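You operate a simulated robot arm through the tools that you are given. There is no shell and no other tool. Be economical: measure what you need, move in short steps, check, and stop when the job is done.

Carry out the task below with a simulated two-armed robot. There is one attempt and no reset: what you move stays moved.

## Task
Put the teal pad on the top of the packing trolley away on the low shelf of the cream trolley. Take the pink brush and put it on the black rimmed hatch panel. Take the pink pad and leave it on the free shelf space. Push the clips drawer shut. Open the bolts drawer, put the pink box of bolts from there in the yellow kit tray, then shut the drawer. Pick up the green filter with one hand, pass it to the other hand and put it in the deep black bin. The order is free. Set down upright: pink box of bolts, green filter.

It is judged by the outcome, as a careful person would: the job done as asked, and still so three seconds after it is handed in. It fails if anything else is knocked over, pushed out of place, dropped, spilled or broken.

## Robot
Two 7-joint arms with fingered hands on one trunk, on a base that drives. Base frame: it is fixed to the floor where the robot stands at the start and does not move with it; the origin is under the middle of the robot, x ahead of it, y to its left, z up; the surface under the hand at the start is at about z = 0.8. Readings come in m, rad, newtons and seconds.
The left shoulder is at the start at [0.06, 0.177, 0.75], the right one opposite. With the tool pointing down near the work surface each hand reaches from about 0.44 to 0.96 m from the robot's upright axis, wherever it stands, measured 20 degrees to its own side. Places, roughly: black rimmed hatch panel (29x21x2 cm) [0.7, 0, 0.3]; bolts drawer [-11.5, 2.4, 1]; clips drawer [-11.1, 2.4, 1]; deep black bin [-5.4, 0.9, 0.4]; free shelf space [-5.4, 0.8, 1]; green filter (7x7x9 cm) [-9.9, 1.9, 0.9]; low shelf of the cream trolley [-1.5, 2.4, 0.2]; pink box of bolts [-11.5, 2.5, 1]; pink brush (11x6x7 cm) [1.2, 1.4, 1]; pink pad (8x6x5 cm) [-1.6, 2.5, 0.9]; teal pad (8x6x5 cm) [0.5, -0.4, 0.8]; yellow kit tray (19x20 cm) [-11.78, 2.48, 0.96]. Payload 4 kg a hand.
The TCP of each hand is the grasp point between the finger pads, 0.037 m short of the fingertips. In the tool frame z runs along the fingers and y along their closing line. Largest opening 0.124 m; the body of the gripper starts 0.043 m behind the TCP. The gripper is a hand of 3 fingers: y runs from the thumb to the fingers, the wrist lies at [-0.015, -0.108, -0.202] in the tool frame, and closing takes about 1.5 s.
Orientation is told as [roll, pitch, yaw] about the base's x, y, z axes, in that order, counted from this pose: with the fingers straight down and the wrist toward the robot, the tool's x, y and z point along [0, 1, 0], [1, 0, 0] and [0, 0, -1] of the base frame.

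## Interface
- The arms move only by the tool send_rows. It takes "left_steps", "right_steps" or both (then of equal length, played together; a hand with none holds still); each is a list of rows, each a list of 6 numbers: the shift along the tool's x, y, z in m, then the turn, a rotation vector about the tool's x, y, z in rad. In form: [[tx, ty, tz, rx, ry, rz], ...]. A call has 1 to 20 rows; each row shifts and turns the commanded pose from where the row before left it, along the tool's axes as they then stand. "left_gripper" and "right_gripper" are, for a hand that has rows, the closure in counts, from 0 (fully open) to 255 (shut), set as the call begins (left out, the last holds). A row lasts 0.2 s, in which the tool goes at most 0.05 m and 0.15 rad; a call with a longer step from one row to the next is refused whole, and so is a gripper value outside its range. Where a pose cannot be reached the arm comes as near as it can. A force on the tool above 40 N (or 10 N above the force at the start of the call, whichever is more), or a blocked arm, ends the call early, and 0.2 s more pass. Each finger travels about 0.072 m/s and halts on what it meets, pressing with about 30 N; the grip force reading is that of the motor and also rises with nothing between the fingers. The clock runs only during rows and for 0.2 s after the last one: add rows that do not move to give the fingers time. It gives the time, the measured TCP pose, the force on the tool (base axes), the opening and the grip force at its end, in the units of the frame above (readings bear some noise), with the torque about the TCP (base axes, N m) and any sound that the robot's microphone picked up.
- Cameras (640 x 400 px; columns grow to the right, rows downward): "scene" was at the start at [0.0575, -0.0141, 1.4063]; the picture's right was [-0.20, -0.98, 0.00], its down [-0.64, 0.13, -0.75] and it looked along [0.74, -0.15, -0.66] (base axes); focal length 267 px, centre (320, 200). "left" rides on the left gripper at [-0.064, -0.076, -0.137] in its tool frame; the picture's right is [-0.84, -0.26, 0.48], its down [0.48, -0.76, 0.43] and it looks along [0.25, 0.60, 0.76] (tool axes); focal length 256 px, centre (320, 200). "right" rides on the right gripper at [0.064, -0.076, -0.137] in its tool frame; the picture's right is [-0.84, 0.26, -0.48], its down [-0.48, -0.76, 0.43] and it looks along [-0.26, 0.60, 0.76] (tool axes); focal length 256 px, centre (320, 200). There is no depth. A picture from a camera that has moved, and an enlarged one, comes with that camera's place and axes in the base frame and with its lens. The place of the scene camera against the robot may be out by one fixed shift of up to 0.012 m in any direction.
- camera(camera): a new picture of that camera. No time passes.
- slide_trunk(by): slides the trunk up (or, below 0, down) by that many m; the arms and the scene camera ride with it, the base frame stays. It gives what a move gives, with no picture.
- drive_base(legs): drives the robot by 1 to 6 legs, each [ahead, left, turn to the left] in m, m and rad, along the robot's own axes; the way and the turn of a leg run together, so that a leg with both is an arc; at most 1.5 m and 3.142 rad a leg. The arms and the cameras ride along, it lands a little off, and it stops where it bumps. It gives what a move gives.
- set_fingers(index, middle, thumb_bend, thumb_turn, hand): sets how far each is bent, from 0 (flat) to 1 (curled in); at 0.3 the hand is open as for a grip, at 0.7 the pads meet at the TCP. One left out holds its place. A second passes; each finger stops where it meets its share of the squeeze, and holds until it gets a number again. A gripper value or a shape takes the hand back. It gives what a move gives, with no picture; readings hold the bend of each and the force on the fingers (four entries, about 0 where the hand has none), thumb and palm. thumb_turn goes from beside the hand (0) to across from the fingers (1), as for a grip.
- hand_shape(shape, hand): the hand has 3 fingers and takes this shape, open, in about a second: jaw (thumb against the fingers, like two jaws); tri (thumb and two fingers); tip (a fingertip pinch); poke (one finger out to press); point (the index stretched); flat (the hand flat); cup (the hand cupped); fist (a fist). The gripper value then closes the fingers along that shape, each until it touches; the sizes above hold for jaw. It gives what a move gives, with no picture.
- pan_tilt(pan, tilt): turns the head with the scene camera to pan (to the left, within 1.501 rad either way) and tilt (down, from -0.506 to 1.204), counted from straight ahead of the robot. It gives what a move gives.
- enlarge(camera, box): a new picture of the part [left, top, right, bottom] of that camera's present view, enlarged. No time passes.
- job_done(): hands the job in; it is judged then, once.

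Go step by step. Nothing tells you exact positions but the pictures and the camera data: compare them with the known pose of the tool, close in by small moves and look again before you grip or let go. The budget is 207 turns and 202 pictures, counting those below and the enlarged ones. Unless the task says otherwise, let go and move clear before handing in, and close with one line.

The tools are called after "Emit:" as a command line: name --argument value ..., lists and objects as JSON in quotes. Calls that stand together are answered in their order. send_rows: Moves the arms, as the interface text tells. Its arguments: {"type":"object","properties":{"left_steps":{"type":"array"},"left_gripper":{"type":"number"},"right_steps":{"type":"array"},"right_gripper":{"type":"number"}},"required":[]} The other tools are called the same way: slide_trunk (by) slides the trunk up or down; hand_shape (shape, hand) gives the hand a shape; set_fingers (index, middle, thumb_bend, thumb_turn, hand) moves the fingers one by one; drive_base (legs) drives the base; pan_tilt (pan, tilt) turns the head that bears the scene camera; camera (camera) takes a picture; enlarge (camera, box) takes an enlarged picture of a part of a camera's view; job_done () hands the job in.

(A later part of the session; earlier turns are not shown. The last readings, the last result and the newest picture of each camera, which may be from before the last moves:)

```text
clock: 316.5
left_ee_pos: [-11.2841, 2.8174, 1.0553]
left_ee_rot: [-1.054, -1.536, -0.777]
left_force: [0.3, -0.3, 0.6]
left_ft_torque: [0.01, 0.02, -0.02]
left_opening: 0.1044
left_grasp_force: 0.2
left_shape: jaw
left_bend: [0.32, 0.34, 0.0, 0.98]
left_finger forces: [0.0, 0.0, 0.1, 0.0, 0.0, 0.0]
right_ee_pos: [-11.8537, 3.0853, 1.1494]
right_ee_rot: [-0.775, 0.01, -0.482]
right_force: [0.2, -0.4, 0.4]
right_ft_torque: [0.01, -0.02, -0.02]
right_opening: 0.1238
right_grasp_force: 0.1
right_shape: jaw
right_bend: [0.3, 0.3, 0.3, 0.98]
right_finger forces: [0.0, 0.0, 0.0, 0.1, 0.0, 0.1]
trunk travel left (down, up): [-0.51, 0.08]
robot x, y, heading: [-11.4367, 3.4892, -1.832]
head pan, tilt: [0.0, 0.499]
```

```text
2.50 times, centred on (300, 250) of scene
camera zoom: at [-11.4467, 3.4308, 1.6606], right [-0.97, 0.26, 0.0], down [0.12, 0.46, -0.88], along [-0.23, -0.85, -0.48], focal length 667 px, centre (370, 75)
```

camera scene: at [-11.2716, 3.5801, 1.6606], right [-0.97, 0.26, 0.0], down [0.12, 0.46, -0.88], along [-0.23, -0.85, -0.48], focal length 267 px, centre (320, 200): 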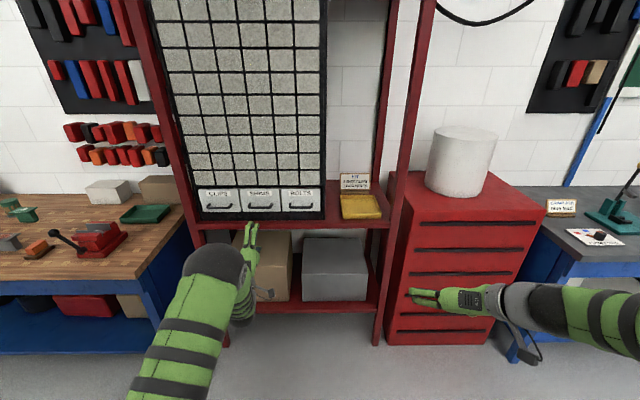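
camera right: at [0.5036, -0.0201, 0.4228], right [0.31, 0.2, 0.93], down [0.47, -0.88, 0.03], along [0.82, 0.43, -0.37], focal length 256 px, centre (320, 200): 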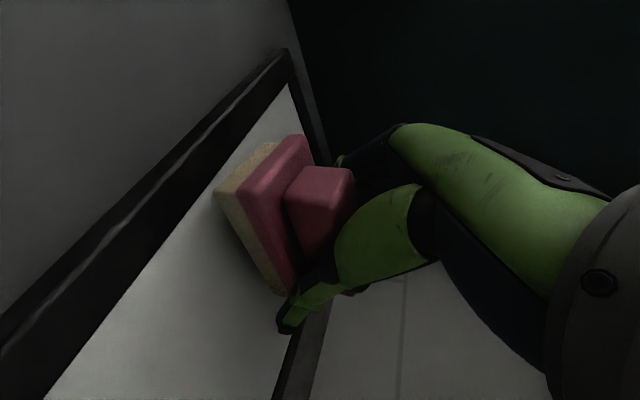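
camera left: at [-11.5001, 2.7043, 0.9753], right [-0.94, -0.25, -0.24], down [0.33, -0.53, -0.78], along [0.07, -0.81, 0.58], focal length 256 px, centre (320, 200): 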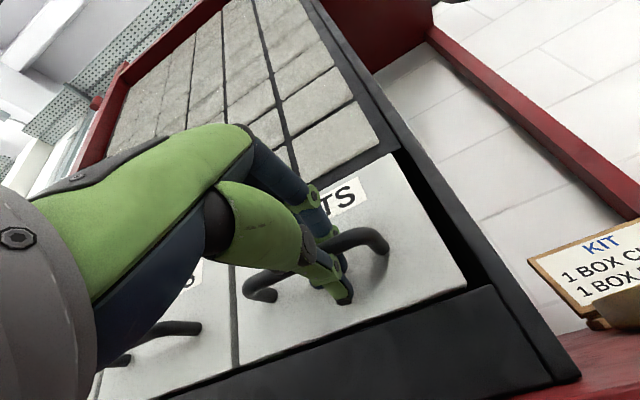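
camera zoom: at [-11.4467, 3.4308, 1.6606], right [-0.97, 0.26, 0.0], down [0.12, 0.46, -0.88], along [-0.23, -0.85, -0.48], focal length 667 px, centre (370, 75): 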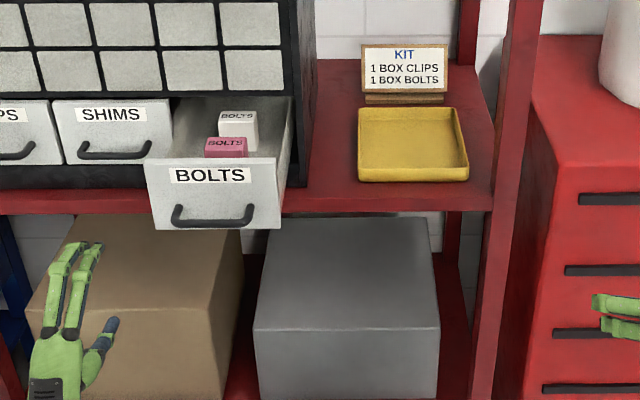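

Good access now. I move the base left 0.25 and forward 0.12, and bring the right hand to vertical fingers closing sideways.

Emit:
drive_base --legs '[[0.12, 0.25, 0]]'

Emit:
send_rows --right_steps '[[0, 0, -0.03, 0, 0.129, 0], [0, 0, -0.03, 0, 0.129, 0], [0, 0, -0.03, 0, 0.129, 0], [0, 0, -0.02, 0, 0.129, 0], [0, 0, -0.02, 0, 0.129, 0], [0, 0, 0, 0, 0.129, 0], [0, 0, 0, 0, 0, -0.11], [0, 0, 0, 0, 0, -0.11]]'

Emit:
camera --camera "scene"

```text
clock: 318.4
left_ee_pos: [-11.077, 2.6365, 1.0549]
left_ee_rot: [-1.049, -1.532, -0.784]
left_force: [-1.3, 0.4, 0.0]
left_ft_torque: [-0.01, 0.01, -0.03]
left_opening: 0.1045
left_grasp_force: 0.2
left_shape: jaw
left_bend: [0.32, 0.34, 0.0, 0.98]
left_finger forces: [0.0, 0.0, 0.0, 0.0, 0.1, 0.0]
right_ee_pos: [-11.6454, 2.9045, 1.1495]
right_ee_rot: [-0.777, 0.009, -0.485]
right_force: [-0.4, 0.1, 0.1]
right_ft_torque: [0.02, -0.02, 0.0]
right_opening: 0.1238
right_grasp_force: 0.0
right_shape: jaw
right_bend: [0.3, 0.3, 0.3, 0.98]
right_finger forces: [0.0, 0.0, 0.0, 0.0, 0.0, 0.0]
trunk travel left (down, up): [-0.51, 0.08]
robot x, y, heading: [-11.228, 3.3066, -1.836]
head pan, tilt: [0.0, 0.499]
```

```text
clock: 320.2
left_ee_pos: [-11.0778, 2.6378, 1.0559]
left_ee_rot: [-1.043, -1.532, -0.791]
left_force: [-0.9, 0.1, -0.8]
left_ft_torque: [0.01, -0.02, -0.01]
left_opening: 0.1048
left_grasp_force: 0.1
left_shape: jaw
left_bend: [0.32, 0.34, 0.0, 0.98]
left_finger forces: [0.1, 0.0, 0.0, 0.1, 0.0, 0.1]
right_ee_pos: [-11.6141, 2.9638, 1.2593]
right_ee_rot: [0.001, 0.009, -0.263]
right_force: [0.1, 0.6, -0.4]
right_ft_torque: [0.01, -0.02, 0.0]
right_opening: 0.1241
right_grasp_force: 0.0
right_shape: jaw
right_bend: [0.3, 0.3, 0.3, 0.98]
right_finger forces: [0.0, 0.1, 0.0, 0.1, 0.0, 0.0]
trunk travel left (down, up): [-0.51, 0.08]
robot x, y, heading: [-11.2299, 3.3062, -1.83]
head pan, tilt: [0.0, 0.499]
```

```text
63 pictures are left
camera scene: at [-11.2378, 3.2498, 1.6605], right [-0.97, 0.26, 0.0], down [0.12, 0.46, -0.88], along [-0.23, -0.85, -0.48], focal length 267 px, centre (320, 200)
```

scene: 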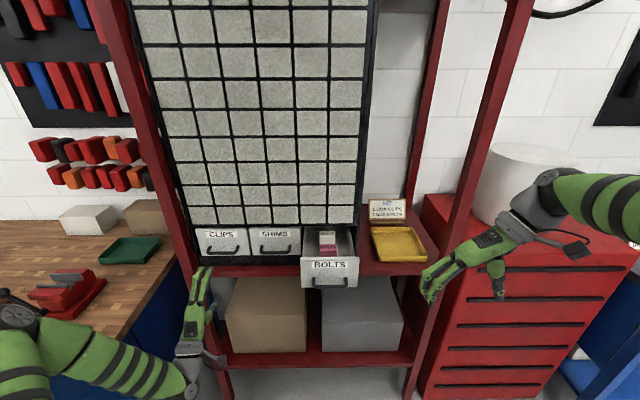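

Emit:
send_rows --right_steps '[[-0.036, 0.031, 0, 0, 0, 0], [-0.036, 0.031, 0, 0, 0, 0], [-0.036, 0.031, 0, 0, 0, 0], [-0.036, 0.031, 0, 0, 0, 0], [-0.036, 0.031, 0, 0, 0, 0], [-0.036, 0.031, 0, 0, 0, 0], [-0.036, 0.031, 0, 0, 0, 0], [-0.036, 0.031, 0, 0, 0, 0]]'

Emit:
camera --camera "right"

Emit:
enlarge --camera "scene" --box '[250, 190, 450, 310]'

```text
clock: 322.1
left_ee_pos: [-11.0774, 2.6346, 1.0547]
left_ee_rot: [-1.029, -1.532, -0.804]
left_force: [-0.2, -1.2, 0.2]
left_ft_torque: [0.0, 0.01, -0.02]
left_opening: 0.1047
left_grasp_force: 0.1
left_shape: jaw
left_bend: [0.32, 0.34, 0.0, 0.98]
left_finger forces: [0.0, 0.0, 0.0, 0.0, 0.0, 0.1]
right_ee_pos: [-11.4486, 2.6202, 1.2574]
right_ee_rot: [0.003, 0.008, -0.264]
right_force: [-0.4, -0.9, 0.6]
right_ft_torque: [0.09, 0.01, -0.01]
right_opening: 0.1237
right_grasp_force: 0.1
right_shape: jaw
right_bend: [0.3, 0.3, 0.3, 0.98]
right_finger forces: [0.1, 0.0, 0.0, 0.0, 0.0, 0.0]
trunk travel left (down, up): [-0.51, 0.08]
robot x, y, heading: [-11.225, 3.3076, -1.831]
head pan, tilt: [0.0, 0.499]
```

```text
62 pictures are left
camera right: at [-11.5041, 2.7007, 1.3948], right [0.03, -0.88, 0.48], down [-0.86, -0.27, -0.43], along [0.5, -0.4, -0.77], focal length 256 px, centre (320, 200)
```

right: 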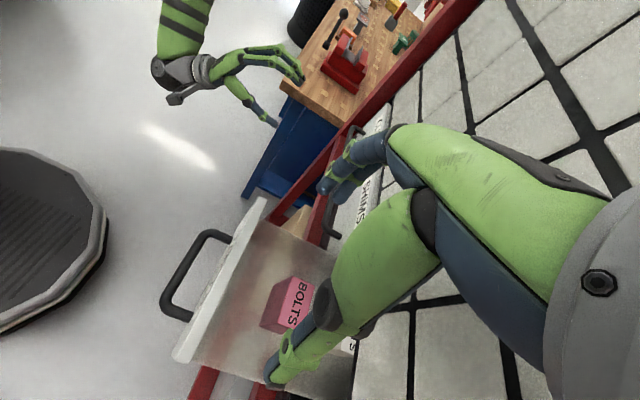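

```text
3.20 times, centred on (350, 250) of scene
camera zoom: at [-11.2372, 3.2483, 1.6605], right [-0.97, 0.26, 0.0], down [0.12, 0.46, -0.88], along [-0.23, -0.85, -0.48], focal length 854 px, centre (224, 40)
```

zoom: 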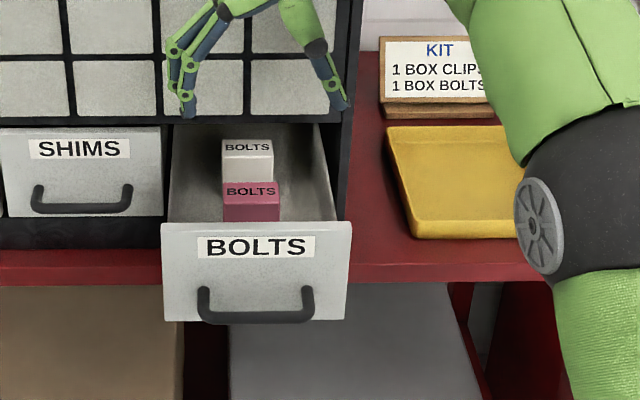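

Two views put the pink box top at (-11.454, 2.558, 1.08). I tilt the hand slightly away from the cabinet, narrow it, and move over the box.

Emit:
send_rows --right_steps '[[0, 0, 0, 0, -0.1, 0], [0, 0, 0, 0, -0.1, 0], [-0.02, 0.0107, 0, 0, 0, 0], [-0.02, 0, 0, 0, 0, 0], [-0.02, 0, -0.004, 0, 0, 0], [0.02, 0, 0.049, 0, 0, 0], [0, 0, 0, 0, 0, 0]]' --right_gripper 45

Emit:
camera --camera "right"

Emit:
enlarge --camera "scene" --box '[250, 190, 450, 310]'

```text
refused: row 6 steps farther than a row can; nothing moved
```

```text
60 pictures are left
camera right: at [-11.5041, 2.7007, 1.3948], right [0.03, -0.88, 0.48], down [-0.86, -0.27, -0.43], along [0.5, -0.4, -0.77], focal length 256 px, centre (320, 200)
```

right: 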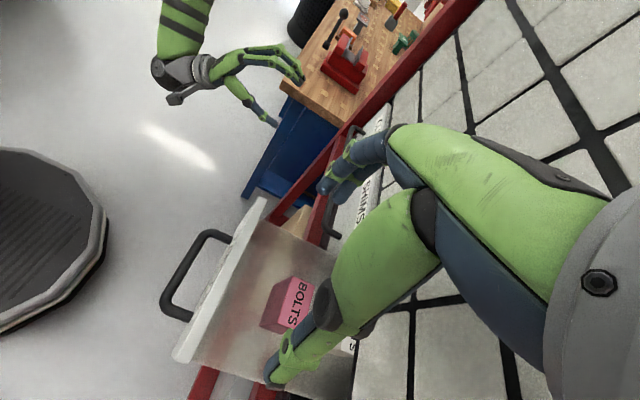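

```text
3.20 times, centred on (350, 250) of scene
camera zoom: at [-11.2372, 3.2483, 1.6605], right [-0.97, 0.26, 0.0], down [0.12, 0.46, -0.88], along [-0.23, -0.85, -0.48], focal length 854 px, centre (224, 40)
```

zoom: 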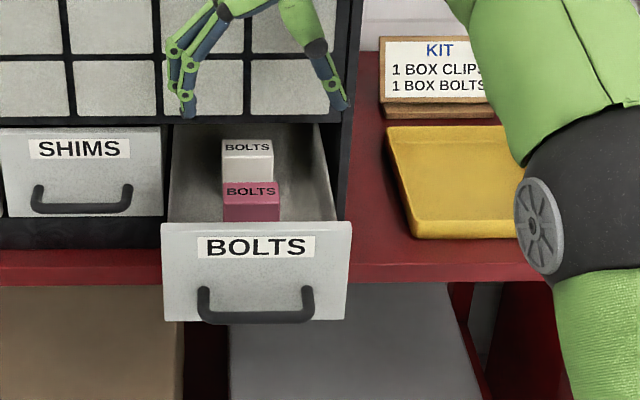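

One row was too long; I resend with shorter rows.

Emit:
send_rows --right_steps '[[0, 0, 0, 0, -0.1, 0], [0, 0, 0, 0, -0.1, 0], [-0.0097, 0.0027, 0.0293, 0, 0, 0], [-0.0097, 0.0027, 0.0293, 0, 0, 0], [-0.0097, 0.0027, 0.0293, 0, 0, 0], [-0.0097, 0.0027, 0.0293, 0, 0, 0], [0, 0, 0, 0, 0, 0]]' --right_gripper 45

Emit:
camera --camera "right"

Emit:
enlarge --camera "scene" --box '[250, 190, 450, 310]'

```text
clock: 323.6
left_ee_pos: [-11.0768, 2.6369, 1.0562]
left_ee_rot: [-1.049, -1.533, -0.787]
left_force: [0.0, -0.6, 0.2]
left_ft_torque: [0.02, 0.01, -0.02]
left_opening: 0.1047
left_grasp_force: 0.0
left_shape: jaw
left_bend: [0.32, 0.34, 0.0, 0.98]
left_finger forces: [0.1, 0.1, 0.0, 0.0, 0.0, 0.0]
right_ee_pos: [-11.4543, 2.559, 1.1508]
right_ee_rot: [-0.201, 0.009, -0.264]
right_force: [0.3, 0.9, 0.0]
right_ft_torque: [0.03, 0.0, -0.03]
right_opening: 0.1023
right_grasp_force: 0.0
right_shape: jaw
right_bend: [0.32, 0.34, 0.0, 0.98]
right_finger forces: [0.0, 0.0, 0.0, 0.0, 0.1, 0.0]
trunk travel left (down, up): [-0.51, 0.08]
robot x, y, heading: [-11.2278, 3.3067, -1.827]
head pan, tilt: [0.0, 0.499]
```

```text
58 pictures are left
camera right: at [-11.5041, 2.6651, 1.2714], right [0.06, -0.77, 0.64], down [-0.88, -0.34, -0.32], along [0.47, -0.54, -0.7], focal length 256 px, centre (320, 200)
```

right: 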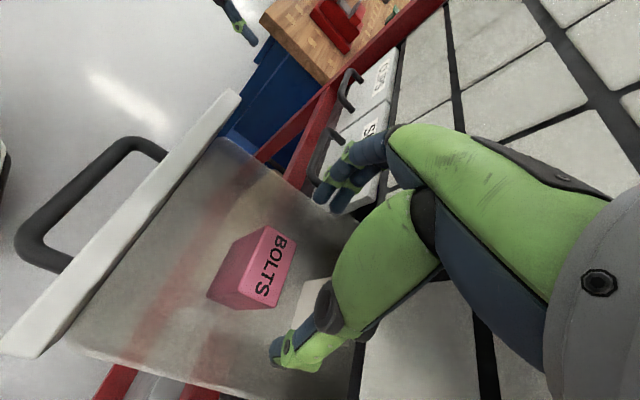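

```text
3.20 times, centred on (350, 250) of scene
camera zoom: at [-11.2376, 3.2503, 1.6606], right [-0.97, 0.26, 0.0], down [0.12, 0.46, -0.88], along [-0.23, -0.85, -0.48], focal length 854 px, centre (224, 40)
```

zoom: 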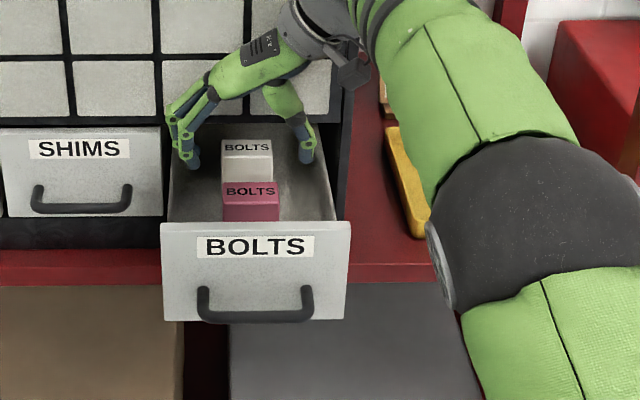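

The fingers straddle the box with walls clear. I descend and grip.

Emit:
send_rows --right_steps '[[0.007, 0, 0.023, 0, 0, 0], [0.007, 0, 0.023, 0, 0, 0], [0.007, 0, 0.023, 0, 0, 0], [0.007, 0, 0.023, 0, 0, 0]]'

Emit:
send_rows --right_steps '[[0, 0, 0, 0, 0, 0], [0, 0, 0, 0, 0, 0], [0, 0, 0, 0, 0, 0], [0, 0, 0, 0, 0, 0], [0, 0, 0, 0, 0, 0], [0, 0, 0, 0, 0, 0], [0, 0, 0, 0, 0, 0]]' --right_gripper 255

Emit:
camera --camera "right"

```text
clock: 324.6
left_ee_pos: [-11.0777, 2.637, 1.0554]
left_ee_rot: [-1.042, -1.533, -0.791]
left_force: [-0.2, 0.4, 0.9]
left_ft_torque: [-0.01, 0.01, -0.02]
left_opening: 0.1047
left_grasp_force: 0.0
left_shape: jaw
left_bend: [0.32, 0.34, 0.0, 0.98]
left_finger forces: [0.0, 0.0, 0.0, 0.0, 0.0, 0.0]
right_ee_pos: [-11.4557, 2.5693, 1.0533]
right_ee_rot: [-0.2, 0.009, -0.265]
right_force: [-4.3, 1.1, 0.9]
right_ft_torque: [-0.09, -0.22, -0.04]
right_opening: 0.1017
right_grasp_force: 0.1
right_shape: jaw
right_bend: [0.32, 0.35, 0.0, 0.98]
right_finger forces: [0.0, 4.7, 0.0, 0.0, 0.1, 0.1]
trunk travel left (down, up): [-0.51, 0.08]
robot x, y, heading: [-11.2289, 3.306, -1.834]
head pan, tilt: [0.0, 0.499]
```

```text
clock: 326.2
left_ee_pos: [-11.0787, 2.6368, 1.0559]
left_ee_rot: [-1.052, -1.534, -0.781]
left_force: [-0.2, 0.1, 0.5]
left_ft_torque: [-0.03, 0.01, 0.04]
left_opening: 0.1048
left_grasp_force: 0.1
left_shape: jaw
left_bend: [0.32, 0.34, 0.0, 0.98]
left_finger forces: [0.1, 0.1, 0.0, 0.0, 0.1, 0.0]
right_ee_pos: [-11.4541, 2.569, 1.0539]
right_ee_rot: [-0.2, 0.008, -0.262]
right_force: [0.3, -0.5, 3.5]
right_ft_torque: [-0.09, -0.15, -0.01]
right_opening: 0.0817
right_grasp_force: 30.3
right_shape: jaw
right_bend: [0.4, 0.42, 0.54, 1.0]
right_finger forces: [22.7, 4.1, 0.1, 0.1, 27.2, 0.0]
trunk travel left (down, up): [-0.51, 0.08]
robot x, y, heading: [-11.2253, 3.3057, -1.835]
head pan, tilt: [0.0, 0.499]
```

```text
56 pictures are left
camera right: at [-11.5027, 2.6751, 1.1754], right [0.06, -0.77, 0.64], down [-0.88, -0.34, -0.32], along [0.47, -0.54, -0.7], focal length 256 px, centre (320, 200)
```

right: 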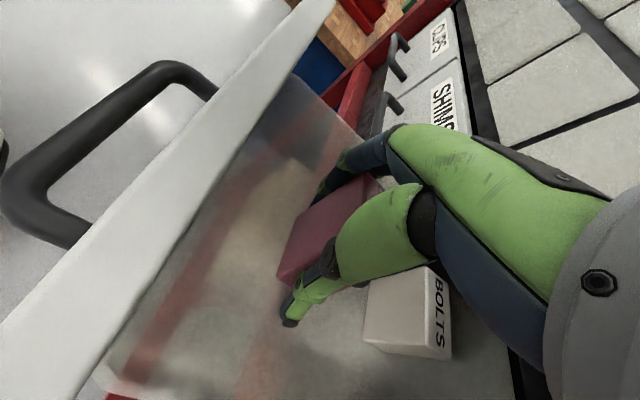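

Held with 30 N. I lift it slowly out and check.

Emit:
send_rows --right_steps '[[-0.002, 0, -0.01, 0, 0, 0], [-0.004, 0, -0.02, 0, 0, 0], [-0.006, 0, -0.0295, 0, 0, 0], [-0.006, 0, -0.0295, 0, 0, 0], [-0.006, 0, -0.0295, 0, 0, 0], [-0.006, 0, -0.0295, 0, 0, 0]]'

Emit:
camera --camera "right"

Emit:
enlarge --camera "scene" --box '[230, 140, 450, 310]'

```text
clock: 327.6
left_ee_pos: [-11.0775, 2.6387, 1.054]
left_ee_rot: [-1.046, -1.534, -0.785]
left_force: [-0.1, -0.5, -0.5]
left_ft_torque: [0.01, 0.0, 0.01]
left_opening: 0.1047
left_grasp_force: 0.0
left_shape: jaw
left_bend: [0.32, 0.34, 0.0, 0.98]
left_finger forces: [0.0, 0.0, 0.0, 0.0, 0.1, 0.1]
right_ee_pos: [-11.452, 2.567, 1.2034]
right_ee_rot: [-0.2, 0.01, -0.264]
right_force: [0.5, 0.3, -1.3]
right_ft_torque: [-0.01, 0.03, -0.01]
right_opening: 0.082
right_grasp_force: 30.1
right_shape: jaw
right_bend: [0.4, 0.42, 0.54, 1.0]
right_finger forces: [22.1, 4.5, 0.1, 0.0, 26.1, 0.0]
trunk travel left (down, up): [-0.51, 0.08]
robot x, y, heading: [-11.2257, 3.3078, -1.835]
head pan, tilt: [0.0, 0.499]
```

```text
55 pictures are left
camera right: at [-11.5009, 2.6736, 1.3253], right [0.06, -0.77, 0.64], down [-0.88, -0.34, -0.32], along [0.47, -0.54, -0.7], focal length 256 px, centre (320, 200)
```

right: 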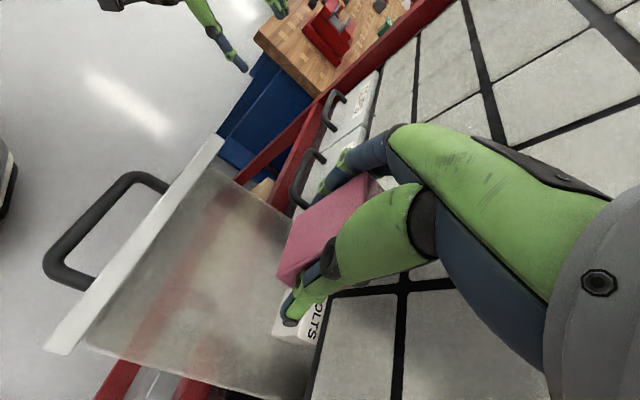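

```text
2.35 times, centred on (340, 225) of scene
camera zoom: at [-11.2376, 3.2501, 1.6605], right [-0.97, 0.26, 0.0], down [0.12, 0.46, -0.88], along [-0.23, -0.85, -0.48], focal length 628 px, centre (273, 141)
```

zoom: 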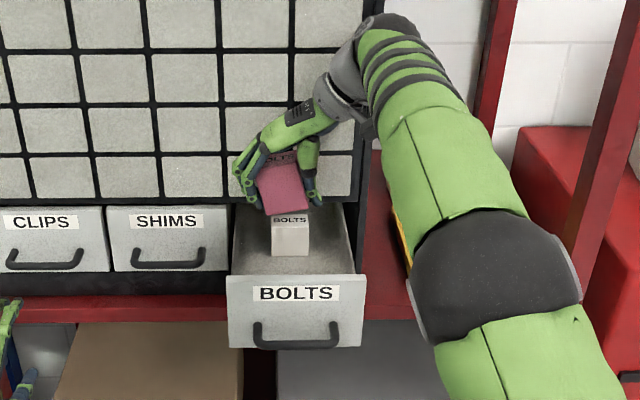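

The box is out, with the cream one still in place. I pull it toward me, turn the hand so the wrist points to the robot (to avoid the right upright), and retract the left hand.

Emit:
send_rows --right_steps '[[0.034, 0, -0.02, 0, 0, 0], [0.034, 0, -0.02, 0, 0, 0], [0.034, 0, -0.02, 0, 0, 0], [0.034, 0, -0.02, 0, 0, 0], [0, 0, 0, 0.0285, 0, 0.14], [0, 0, 0, 0.0285, 0, 0.14], [0, 0, 0, 0.0285, 0, 0.14], [0, 0, 0, 0.0285, 0, 0.14], [0, 0, 0, 0.0285, 0, 0.14], [0, 0, 0, 0.0285, 0, 0.14], [0, 0, 0, 0.0285, 0, 0.14], [0, 0, 0, 0.0285, 0, 0.14], [0, 0, 0, 0.0285, 0, 0.14], [0, 0, 0, 0.0285, 0, 0.14], [0, 0, 0, 0.0285, 0, 0.14]]' --left_steps '[[0, 0, -0.03, 0, 0, 0], [0, 0, -0.03, 0, 0, 0], [0, 0, -0.03, 0, 0, 0], [0, 0, -0.03, 0, 0, 0], [0.01, 0, -0.03, 0, 0, 0], [0.02, 0, -0.02, 0, 0, 0], [0.02, 0, 0, 0, 0, 0], [0, 0, 0, 0, 0, 0], [0, 0, 0, 0, 0, 0], [0, 0, 0, 0, 0, 0], [0, 0, 0, 0, 0, 0], [0, 0, 0, 0, 0, 0], [0, 0, 0, 0, 0, 0], [0, 0, 0, 0, 0, 0], [0, 0, 0, 0, 0, 0]]'

Emit:
camera --camera "scene"

```text
clock: 330.9
left_ee_pos: [-10.9834, 2.7823, 1.0521]
left_ee_rot: [-1.047, -1.533, -0.786]
left_force: [0.7, -0.7, -1.1]
left_ft_torque: [0.0, 0.04, 0.02]
left_opening: 0.1044
left_grasp_force: 0.0
left_shape: jaw
left_bend: [0.32, 0.34, 0.0, 0.98]
left_finger forces: [0.0, 0.1, 0.1, 0.1, 0.1, 0.1]
left hand out of reach, approached as far as the arm can: row 6
right_ee_pos: [-11.4128, 2.7113, 1.2569]
right_ee_rot: [-0.209, 0.0, -1.837]
right_force: [-0.5, 0.1, -0.7]
right_ft_torque: [-0.01, 0.0, 0.0]
right_opening: 0.0821
right_grasp_force: 30.1
right_shape: jaw
right_bend: [0.4, 0.42, 0.54, 1.0]
right_finger forces: [22.0, 4.6, 0.1, 0.1, 26.3, 0.0]
trunk travel left (down, up): [-0.51, 0.08]
robot x, y, heading: [-11.2273, 3.3054, -1.833]
head pan, tilt: [0.0, 0.499]
```

```text
53 pictures are left
camera scene: at [-11.2371, 3.2497, 1.6606], right [-0.97, 0.26, 0.0], down [0.12, 0.46, -0.88], along [-0.23, -0.85, -0.48], focal length 267 px, centre (320, 200)
```

scene: 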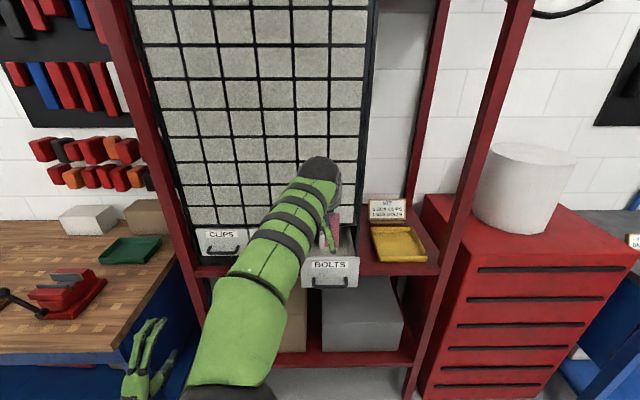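

Now the base goes right 0.25 and forward 0.08 to bring the box toward the tray.

Emit:
drive_base --legs '[[0, -0.25, 0], [0.08, 0, 0]]'

Emit:
camera --camera "scene"

Emit:
camera --camera "right"

```text
clock: 333.3
left_ee_pos: [-11.2389, 2.7652, 1.0527]
left_ee_rot: [-1.021, -1.534, -0.813]
left_force: [0.1, -0.7, -0.2]
left_ft_torque: [0.02, 0.03, -0.02]
left_opening: 0.1043
left_grasp_force: 0.0
left_shape: jaw
left_bend: [0.32, 0.34, 0.0, 0.98]
left_finger forces: [0.0, 0.0, 0.0, 0.1, 0.1, 0.1]
right_ee_pos: [-11.6694, 2.6938, 1.255]
right_ee_rot: [-0.21, 0.001, -1.835]
right_force: [-0.6, -0.9, -1.1]
right_ft_torque: [0.03, -0.01, 0.02]
right_opening: 0.082
right_grasp_force: 29.5
right_shape: jaw
right_bend: [0.4, 0.42, 0.54, 1.0]
right_finger forces: [22.0, 4.6, 0.1, 0.1, 26.2, 0.0]
trunk travel left (down, up): [-0.51, 0.08]
robot x, y, heading: [-11.4812, 3.2911, -1.834]
head pan, tilt: [0.0, 0.499]
```

```text
52 pictures are left
camera scene: at [-11.4923, 3.2313, 1.6604], right [-0.97, 0.26, 0.0], down [0.12, 0.46, -0.88], along [-0.23, -0.85, -0.48], focal length 267 px, centre (320, 200)
```

scene: 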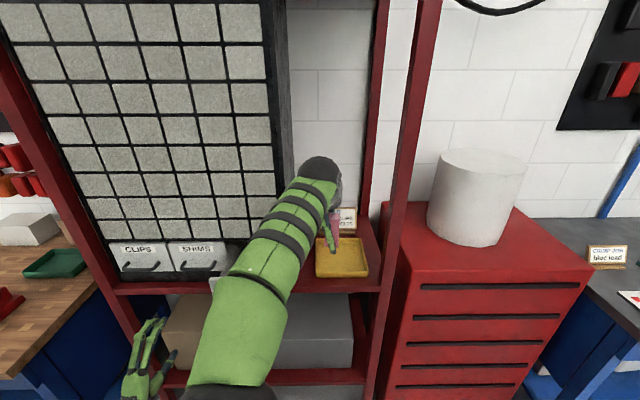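

```text
51 pictures are left
camera right: at [-11.5613, 2.7429, 1.3757], right [-0.76, -0.06, 0.65], down [-0.34, 0.88, -0.32], along [-0.55, -0.47, -0.69], focal length 256 px, centre (320, 200)
```

right: 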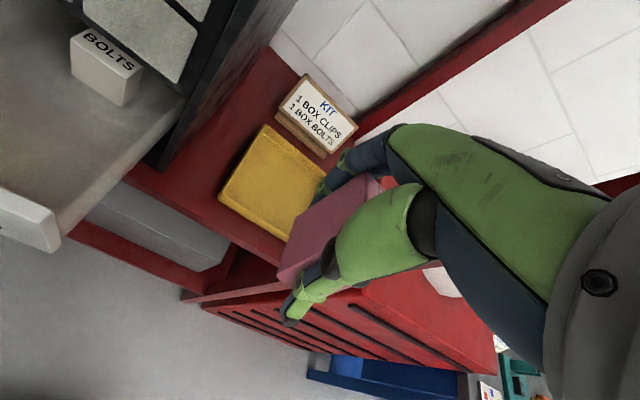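

I move the box over the tray centre, about (-11.775, 2.468), keeping height.

Emit:
send_rows --right_steps '[[-0.0073, 0.041, 0.0015, 0, 0, 0], [-0.0073, 0.041, 0.0015, 0, 0, 0], [-0.0073, 0.041, 0.0015, 0, 0, 0], [-0.0073, 0.041, 0.0015, 0, 0, 0], [-0.0073, 0.041, 0.0015, 0, 0, 0], [-0.0073, 0.041, 0.0015, 0, 0, 0]]'

Emit:
camera --camera "right"

Emit:
enlarge --camera "scene" --box '[220, 130, 420, 300]'

```text
clock: 334.7
left_ee_pos: [-11.2365, 2.7686, 1.0536]
left_ee_rot: [-1.091, -1.532, -0.744]
left_force: [0.4, 0.7, 0.0]
left_ft_torque: [-0.01, 0.01, -0.02]
left_opening: 0.1046
left_grasp_force: 0.0
left_shape: jaw
left_bend: [0.32, 0.34, 0.0, 0.98]
left_finger forces: [0.1, 0.0, 0.0, 0.0, 0.0, 0.1]
right_ee_pos: [-11.7685, 2.4989, 1.2489]
right_ee_rot: [-0.21, -0.002, -1.833]
right_force: [0.2, -0.3, -0.5]
right_ft_torque: [-0.02, 0.02, 0.02]
right_opening: 0.082
right_grasp_force: 30.2
right_shape: jaw
right_bend: [0.4, 0.42, 0.54, 1.0]
right_finger forces: [21.7, 4.3, 0.1, 0.1, 25.8, 0.0]
right hand out of reach, approached as far as the arm can: row 6
trunk travel left (down, up): [-0.51, 0.08]
robot x, y, heading: [-11.4823, 3.289, -1.834]
head pan, tilt: [0.0, 0.499]
```

```text
50 pictures are left
camera right: at [-11.661, 2.5495, 1.3687], right [-0.76, -0.06, 0.65], down [-0.35, 0.88, -0.33], along [-0.55, -0.47, -0.69], focal length 256 px, centre (320, 200)
```

right: 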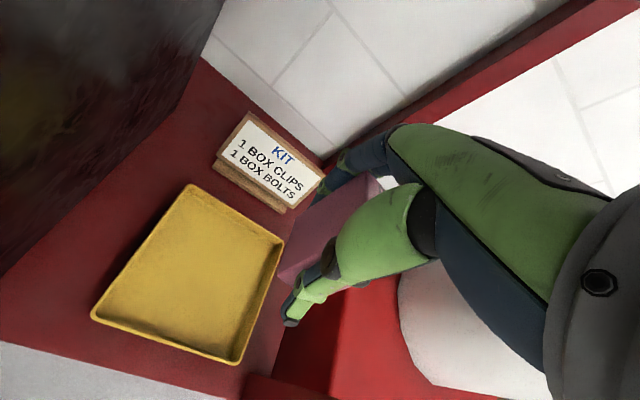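

```text
2.35 times, centred on (320, 215) of scene
camera zoom: at [-11.4907, 3.2359, 1.6607], right [-0.97, 0.26, 0.0], down [0.12, 0.46, -0.88], along [-0.23, -0.85, -0.48], focal length 628 px, centre (320, 165)
```

zoom: 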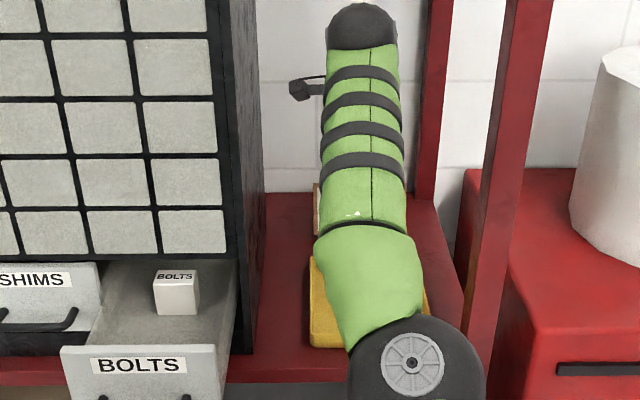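

The tray centre is 3 cm ahead. I nudge the base forward and lower the box.

Emit:
drive_base --legs '[[0.035, -0.005, 0]]'

Emit:
send_rows --right_steps '[[0.0062, 0, 0.0293, 0, 0, 0], [0.0062, 0, 0.0293, 0, 0, 0], [0.0062, 0, 0.0293, 0, 0, 0], [0.0062, 0, 0.0293, 0, 0, 0], [0.0062, 0, 0.0293, 0, 0, 0]]'

Emit:
camera --camera "right"

```text
clock: 335.6
left_ee_pos: [-11.2539, 2.7301, 1.0514]
left_ee_rot: [-1.015, -1.531, -0.823]
left_force: [-0.4, 0.3, 0.0]
left_ft_torque: [-0.03, -0.01, 0.03]
left_opening: 0.1046
left_grasp_force: 0.1
left_shape: jaw
left_bend: [0.32, 0.34, 0.0, 0.98]
left_finger forces: [0.0, 0.0, 0.0, 0.1, 0.0, 0.1]
right_ee_pos: [-11.786, 2.4621, 1.2468]
right_ee_rot: [-0.209, 0.002, -1.836]
right_force: [0.7, 0.0, -1.1]
right_ft_torque: [0.03, 0.0, -0.01]
right_opening: 0.082
right_grasp_force: 29.8
right_shape: jaw
right_bend: [0.4, 0.42, 0.54, 1.0]
right_finger forces: [21.8, 4.4, 0.1, 0.0, 25.7, 0.0]
trunk travel left (down, up): [-0.51, 0.08]
robot x, y, heading: [-11.4912, 3.256, -1.83]
head pan, tilt: [0.0, 0.499]
```

```text
clock: 336.8
left_ee_pos: [-11.254, 2.7327, 1.0514]
left_ee_rot: [-1.04, -1.535, -0.795]
left_force: [-0.2, 0.6, 0.2]
left_ft_torque: [0.0, 0.0, 0.02]
left_opening: 0.1045
left_grasp_force: 0.0
left_shape: jaw
left_bend: [0.32, 0.34, 0.0, 0.98]
left_finger forces: [0.0, 0.0, 0.1, 0.1, 0.0, 0.1]
right_ee_pos: [-11.7862, 2.461, 1.0958]
right_ee_rot: [-0.209, 0.0, -1.836]
right_force: [0.2, 0.3, -0.9]
right_ft_torque: [0.04, -0.01, 0.0]
right_opening: 0.0816
right_grasp_force: 29.8
right_shape: jaw
right_bend: [0.4, 0.42, 0.54, 1.0]
right_finger forces: [21.6, 4.5, 0.1, 0.0, 25.5, 0.0]
trunk travel left (down, up): [-0.51, 0.08]
robot x, y, heading: [-11.4974, 3.2537, -1.836]
head pan, tilt: [0.0, 0.499]
```

```text
48 pictures are left
camera right: at [-11.6791, 2.5118, 1.2161], right [-0.76, -0.06, 0.65], down [-0.34, 0.88, -0.33], along [-0.55, -0.47, -0.69], focal length 256 px, centre (320, 200)
```

right: 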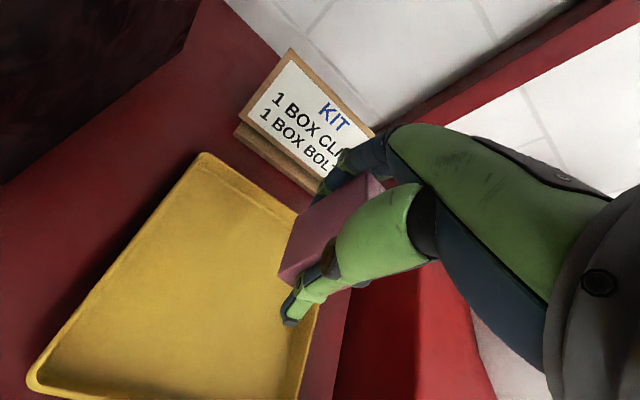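

Over the tray centre by geometry. I lower in small steps until contact.

Emit:
send_rows --right_steps '[[0.0041, 0, 0.0196, 0, 0, 0], [0.0041, 0, 0.0196, 0, 0, 0], [0.0021, 0, 0.0098, 0, 0, 0], [0.0012, 0, 0.0059, 0, 0, 0]]'

Emit:
send_rows --right_steps '[[0.001, 0, 0.0049, 0, 0, 0], [0.001, 0, 0.0049, 0, 0, 0]]'

Emit:
camera --camera "right"

```text
clock: 337.8
left_ee_pos: [-11.2534, 2.7317, 1.0519]
left_ee_rot: [-1.045, -1.533, -0.79]
left_force: [0.1, -0.2, 0.0]
left_ft_torque: [-0.01, 0.0, 0.01]
left_opening: 0.1046
left_grasp_force: 0.0
left_shape: jaw
left_bend: [0.32, 0.34, 0.0, 0.98]
left_finger forces: [0.0, 0.1, 0.0, 0.0, 0.0, 0.1]
right_ee_pos: [-11.7862, 2.4626, 1.0394]
right_ee_rot: [-0.209, 0.001, -1.837]
right_force: [0.1, -0.7, -0.5]
right_ft_torque: [0.04, 0.0, -0.01]
right_opening: 0.0818
right_grasp_force: 29.7
right_shape: jaw
right_bend: [0.4, 0.42, 0.54, 1.0]
right_finger forces: [21.5, 4.3, 0.0, 0.0, 25.5, 0.0]
trunk travel left (down, up): [-0.51, 0.08]
robot x, y, heading: [-11.4939, 3.256, -1.836]
head pan, tilt: [0.0, 0.499]
```

```text
clock: 338.4
left_ee_pos: [-11.2527, 2.7326, 1.0534]
left_ee_rot: [-1.046, -1.534, -0.789]
left_force: [0.1, 0.2, -0.4]
left_ft_torque: [0.01, 0.02, 0.02]
left_opening: 0.1047
left_grasp_force: 0.1
left_shape: jaw
left_bend: [0.32, 0.34, 0.0, 0.98]
left_finger forces: [0.0, 0.0, 0.0, 0.1, 0.1, 0.0]
right_ee_pos: [-11.7863, 2.4641, 1.0312]
right_ee_rot: [-0.208, 0.0, -1.837]
right_force: [0.0, -0.7, -0.9]
right_ft_torque: [0.0, -0.06, 0.0]
right_opening: 0.0819
right_grasp_force: 29.8
right_shape: jaw
right_bend: [0.4, 0.42, 0.54, 1.0]
right_finger forces: [21.5, 4.3, 0.0, 0.0, 25.5, 0.1]
trunk travel left (down, up): [-0.51, 0.08]
robot x, y, heading: [-11.4959, 3.2559, -1.835]
head pan, tilt: [0.0, 0.499]
```

```text
47 pictures are left
camera right: at [-11.6786, 2.5126, 1.1505], right [-0.76, -0.06, 0.65], down [-0.34, 0.88, -0.33], along [-0.55, -0.47, -0.69], focal length 256 px, centre (320, 200)
```

right: 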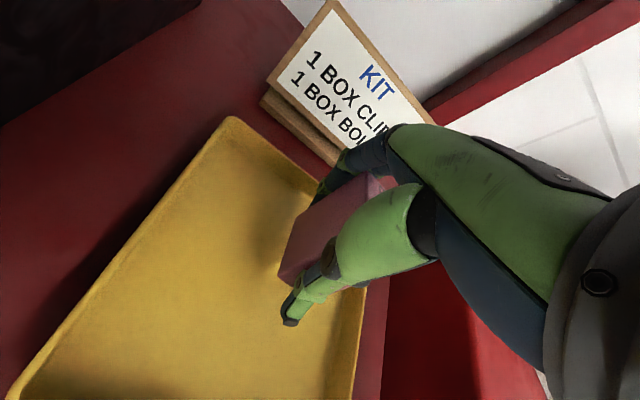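

Emit:
send_rows --right_steps '[[0.001, 0, 0.0049, 0, 0, 0], [0.001, 0, 0.0049, 0, 0, 0], [0.001, 0, 0.0049, 0, 0, 0]]'

Emit:
send_rows --right_steps '[[0.001, 0, 0.0039, 0, 0, 0], [0.001, 0, 0.0039, 0, 0, 0]]'

Emit:
camera --camera "right"

```text
clock: 339.2
left_ee_pos: [-11.2537, 2.7315, 1.0542]
left_ee_rot: [-1.043, -1.535, -0.79]
left_force: [0.4, 1.0, -0.1]
left_ft_torque: [-0.01, 0.03, -0.03]
left_opening: 0.1045
left_grasp_force: 0.1
left_shape: jaw
left_bend: [0.32, 0.34, 0.0, 0.98]
left_finger forces: [0.1, 0.1, 0.1, 0.0, 0.1, 0.0]
right_ee_pos: [-11.787, 2.4621, 1.0145]
right_ee_rot: [-0.211, 0.002, -1.836]
right_force: [0.3, -0.3, -2.4]
right_ft_torque: [0.02, -0.02, -0.02]
right_opening: 0.0821
right_grasp_force: 30.3
right_shape: jaw
right_bend: [0.4, 0.42, 0.54, 1.0]
right_finger forces: [21.5, 4.4, 0.0, 0.0, 25.6, 0.0]
trunk travel left (down, up): [-0.51, 0.08]
robot x, y, heading: [-11.494, 3.2578, -1.833]
head pan, tilt: [0.0, 0.499]
```

```text
clock: 339.8
left_ee_pos: [-11.2537, 2.7319, 1.0524]
left_ee_rot: [-1.044, -1.534, -0.791]
left_force: [0.6, 0.0, 0.0]
left_ft_torque: [0.01, 0.04, -0.01]
left_opening: 0.1046
left_grasp_force: 0.0
left_shape: jaw
left_bend: [0.32, 0.34, 0.0, 0.98]
left_finger forces: [0.0, 0.0, 0.0, 0.0, 0.0, 0.0]
right_ee_pos: [-11.7859, 2.4638, 1.0079]
right_ee_rot: [-0.209, -0.003, -1.834]
right_force: [0.1, 1.2, -1.2]
right_ft_torque: [0.0, 0.05, 0.01]
right_opening: 0.0817
right_grasp_force: 30.0
right_shape: jaw
right_bend: [0.4, 0.42, 0.54, 1.0]
right_finger forces: [21.5, 4.3, 0.1, 0.0, 25.5, 0.0]
trunk travel left (down, up): [-0.51, 0.08]
robot x, y, heading: [-11.4959, 3.2567, -1.834]
head pan, tilt: [0.0, 0.499]
```

```text
46 pictures are left
camera right: at [-11.6789, 2.5136, 1.128], right [-0.76, -0.06, 0.65], down [-0.34, 0.88, -0.33], along [-0.55, -0.47, -0.69], focal length 256 px, centre (320, 200)
```

right: 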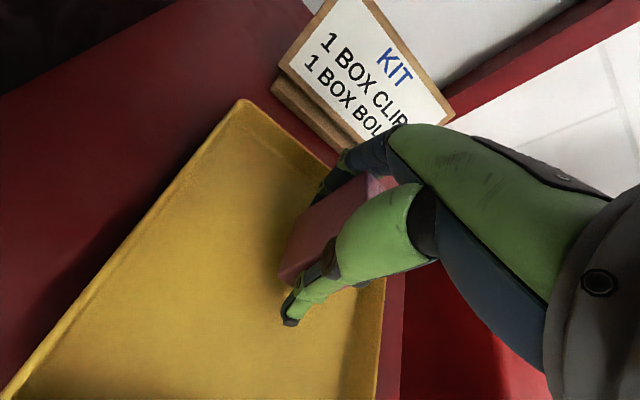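

Emit:
send_rows --right_steps '[[0.0006, 0, 0.003, 0, 0, 0], [0.0006, 0, 0.003, 0, 0, 0], [0.0006, 0, 0.003, 0, 0, 0], [0.0006, 0, 0.003, 0, 0, 0]]'

Emit:
camera --camera "right"

```text
clock: 340.8
left_ee_pos: [-11.2532, 2.7332, 1.0527]
left_ee_rot: [-1.067, -1.536, -0.766]
left_force: [-0.3, 0.4, 0.0]
left_ft_torque: [0.0, 0.0, -0.03]
left_opening: 0.1046
left_grasp_force: 0.0
left_shape: jaw
left_bend: [0.32, 0.34, 0.0, 0.98]
left_finger forces: [0.0, 0.1, 0.1, 0.0, 0.0, 0.0]
right_ee_pos: [-11.7866, 2.4628, 0.9985]
right_ee_rot: [-0.21, -0.005, -1.834]
right_force: [0.5, 0.5, 12.8]
right_ft_torque: [-0.39, 0.19, -0.01]
right_opening: 0.0818
right_grasp_force: 30.1
right_shape: jaw
right_bend: [0.4, 0.42, 0.54, 1.0]
right_finger forces: [20.9, 4.2, 0.0, 0.0, 27.5, 0.0]
trunk travel left (down, up): [-0.51, 0.08]
robot x, y, heading: [-11.4948, 3.2587, -1.834]
head pan, tilt: [0.0, 0.499]
```

```text
45 pictures are left
camera right: at [-11.6778, 2.5146, 1.1189], right [-0.76, -0.06, 0.65], down [-0.35, 0.88, -0.33], along [-0.55, -0.47, -0.69], focal length 256 px, centre (320, 200)
```

right: 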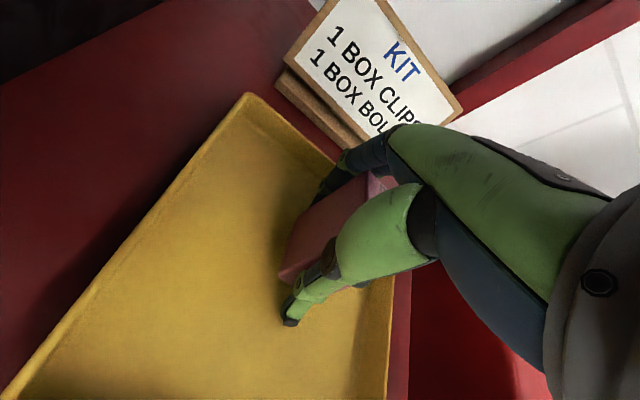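

Touchdown at 13 N. I open the hand partway so the box settles, then rise and look.

Emit:
send_rows --right_steps '[[0, 0, 0, 0, 0, 0], [0, 0, 0, 0, 0, 0], [0, 0, 0, 0, 0, 0], [0, 0, 0, 0, 0, 0], [-0.004, 0, -0.0196, 0, 0, 0], [-0.008, 0, -0.0391, 0, 0, 0], [-0.008, 0, -0.0391, 0, 0, 0], [-0.008, 0, -0.0391, 0, 0, 0]]' --right_gripper 20

Emit:
camera --camera "right"

```text
clock: 342.6
left_ee_pos: [-11.2541, 2.7318, 1.0534]
left_ee_rot: [-1.05, -1.535, -0.787]
left_force: [0.1, -0.2, -0.1]
left_ft_torque: [-0.02, 0.0, 0.0]
left_opening: 0.1045
left_grasp_force: 0.1
left_shape: jaw
left_bend: [0.32, 0.34, 0.0, 0.98]
left_finger forces: [0.0, 0.0, 0.0, 0.1, 0.1, 0.1]
right_ee_pos: [-11.7866, 2.4633, 1.1377]
right_ee_rot: [-0.209, -0.001, -1.836]
right_force: [-0.3, 0.0, -0.1]
right_ft_torque: [0.01, 0.0, 0.05]
right_opening: 0.1144
right_grasp_force: 0.0
right_shape: jaw
right_bend: [0.31, 0.32, 0.31, 0.98]
right_finger forces: [0.0, 0.0, 0.1, 0.0, 0.1, 0.0]
trunk travel left (down, up): [-0.51, 0.08]
robot x, y, heading: [-11.493, 3.2529, -1.836]
head pan, tilt: [0.0, 0.499]
```

```text
44 pictures are left
camera right: at [-11.6783, 2.5139, 1.258], right [-0.76, -0.06, 0.65], down [-0.34, 0.88, -0.33], along [-0.55, -0.47, -0.69], focal length 256 px, centre (320, 200)
```

right: 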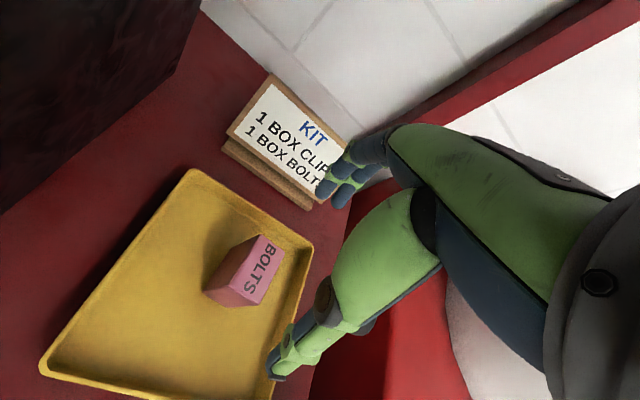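

The pink box stands upright in the yellow tray. I withdraw the right hand upward, back off, and bring the left fist in front of the Bolts drawer.

Emit:
send_rows --right_steps '[[-0.008, 0, -0.0391, 0, 0, 0], [-0.008, 0, -0.0391, 0, 0, 0], [-0.006, 0, -0.029, 0, 0, 0]]'

Emit:
drive_base --legs '[[-0.25, 0, 0], [0, -0.16, 0]]'

Emit:
send_rows --left_steps '[[0, 0.018, 0, 0, 0, 0], [0, 0.018, 0, 0, 0, 0], [0, 0, 0.03, 0, 0, 0], [0, 0, 0.03, 0, 0, 0], [0, 0, 0.03, 0, 0, 0], [0, 0, 0, 0, 0, 0], [0, 0, 0, 0, 0, 0], [0, 0, 0, 0, 0, 0]]' --left_gripper 255

Emit:
camera --camera "scene"

```text
clock: 343.4
left_ee_pos: [-11.2546, 2.7312, 1.0513]
left_ee_rot: [-1.025, -1.534, -0.811]
left_force: [-0.1, -0.7, -0.3]
left_ft_torque: [0.0, 0.01, -0.03]
left_opening: 0.1047
left_grasp_force: 0.1
left_shape: jaw
left_bend: [0.32, 0.34, 0.0, 0.98]
left_finger forces: [0.0, 0.0, 0.1, 0.0, 0.0, 0.0]
right_ee_pos: [-11.786, 2.4611, 1.2421]
right_ee_rot: [-0.208, 0.001, -1.834]
right_force: [-0.2, 1.1, -0.8]
right_ft_torque: [0.0, -0.01, 0.0]
right_opening: 0.1144
right_grasp_force: 0.1
right_shape: jaw
right_bend: [0.31, 0.32, 0.31, 0.98]
right_finger forces: [0.0, 0.0, 0.0, 0.0, 0.1, 0.1]
trunk travel left (down, up): [-0.51, 0.08]
robot x, y, heading: [-11.5007, 3.2523, -1.834]
head pan, tilt: [0.0, 0.499]
```

```text
clock: 346.2
left_ee_pos: [-11.3452, 3.0108, 1.052]
left_ee_rot: [-1.033, -1.534, -0.808]
left_force: [-0.5, 0.4, 0.1]
left_ft_torque: [0.03, 0.03, 0.0]
left_opening: 0.1045
left_grasp_force: 0.1
left_shape: jaw
left_bend: [0.32, 0.34, 0.0, 0.98]
left_finger forces: [0.0, 0.0, 0.0, 0.0, 0.1, 0.1]
right_ee_pos: [-11.8785, 2.7436, 1.243]
right_ee_rot: [-0.208, -0.001, -1.84]
right_force: [0.0, 0.4, -0.2]
right_ft_torque: [-0.02, -0.04, 0.02]
right_opening: 0.1142
right_grasp_force: 0.1
right_shape: jaw
right_bend: [0.31, 0.32, 0.31, 0.98]
right_finger forces: [0.0, 0.0, 0.0, 0.0, 0.0, 0.0]
trunk travel left (down, up): [-0.51, 0.08]
robot x, y, heading: [-11.5857, 3.5363, -1.84]
head pan, tilt: [0.0, 0.499]
```

```text
clock: 348.0
left_ee_pos: [-11.3613, 2.915, 1.0792]
left_ee_rot: [-1.044, -1.535, -0.796]
left_force: [1.0, 1.1, -0.5]
left_ft_torque: [0.02, -0.01, -0.01]
left_opening: 0.0
left_grasp_force: 29.8
left_shape: jaw
left_bend: [0.7, 0.7, 0.71, 1.0]
left_finger forces: [0.0, 0.0, 0.0, 0.0, 0.0, 0.0]
left hand out of reach, approached as far as the arm can: row 2
right_ee_pos: [-11.8788, 2.7421, 1.2439]
right_ee_rot: [-0.21, -0.001, -1.839]
right_force: [-0.1, -0.3, 0.2]
right_ft_torque: [0.04, 0.0, 0.04]
right_opening: 0.1143
right_grasp_force: 0.0
right_shape: jaw
right_bend: [0.31, 0.32, 0.31, 0.98]
right_finger forces: [0.0, 0.0, 0.0, 0.1, 0.0, 0.0]
trunk travel left (down, up): [-0.51, 0.08]
robot x, y, heading: [-11.5842, 3.5387, -1.841]
head pan, tilt: [0.0, 0.499]
```

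```text
43 pictures are left
camera scene: at [-11.5958, 3.479, 1.6606], right [-0.96, 0.27, 0.0], down [0.13, 0.46, -0.88], along [-0.23, -0.85, -0.48], focal length 267 px, centre (320, 200)
```

scene: 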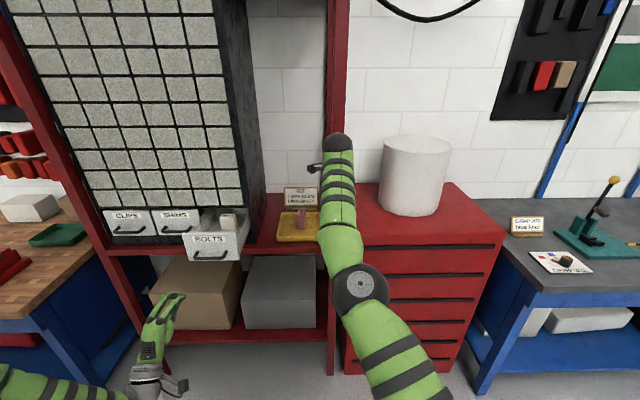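

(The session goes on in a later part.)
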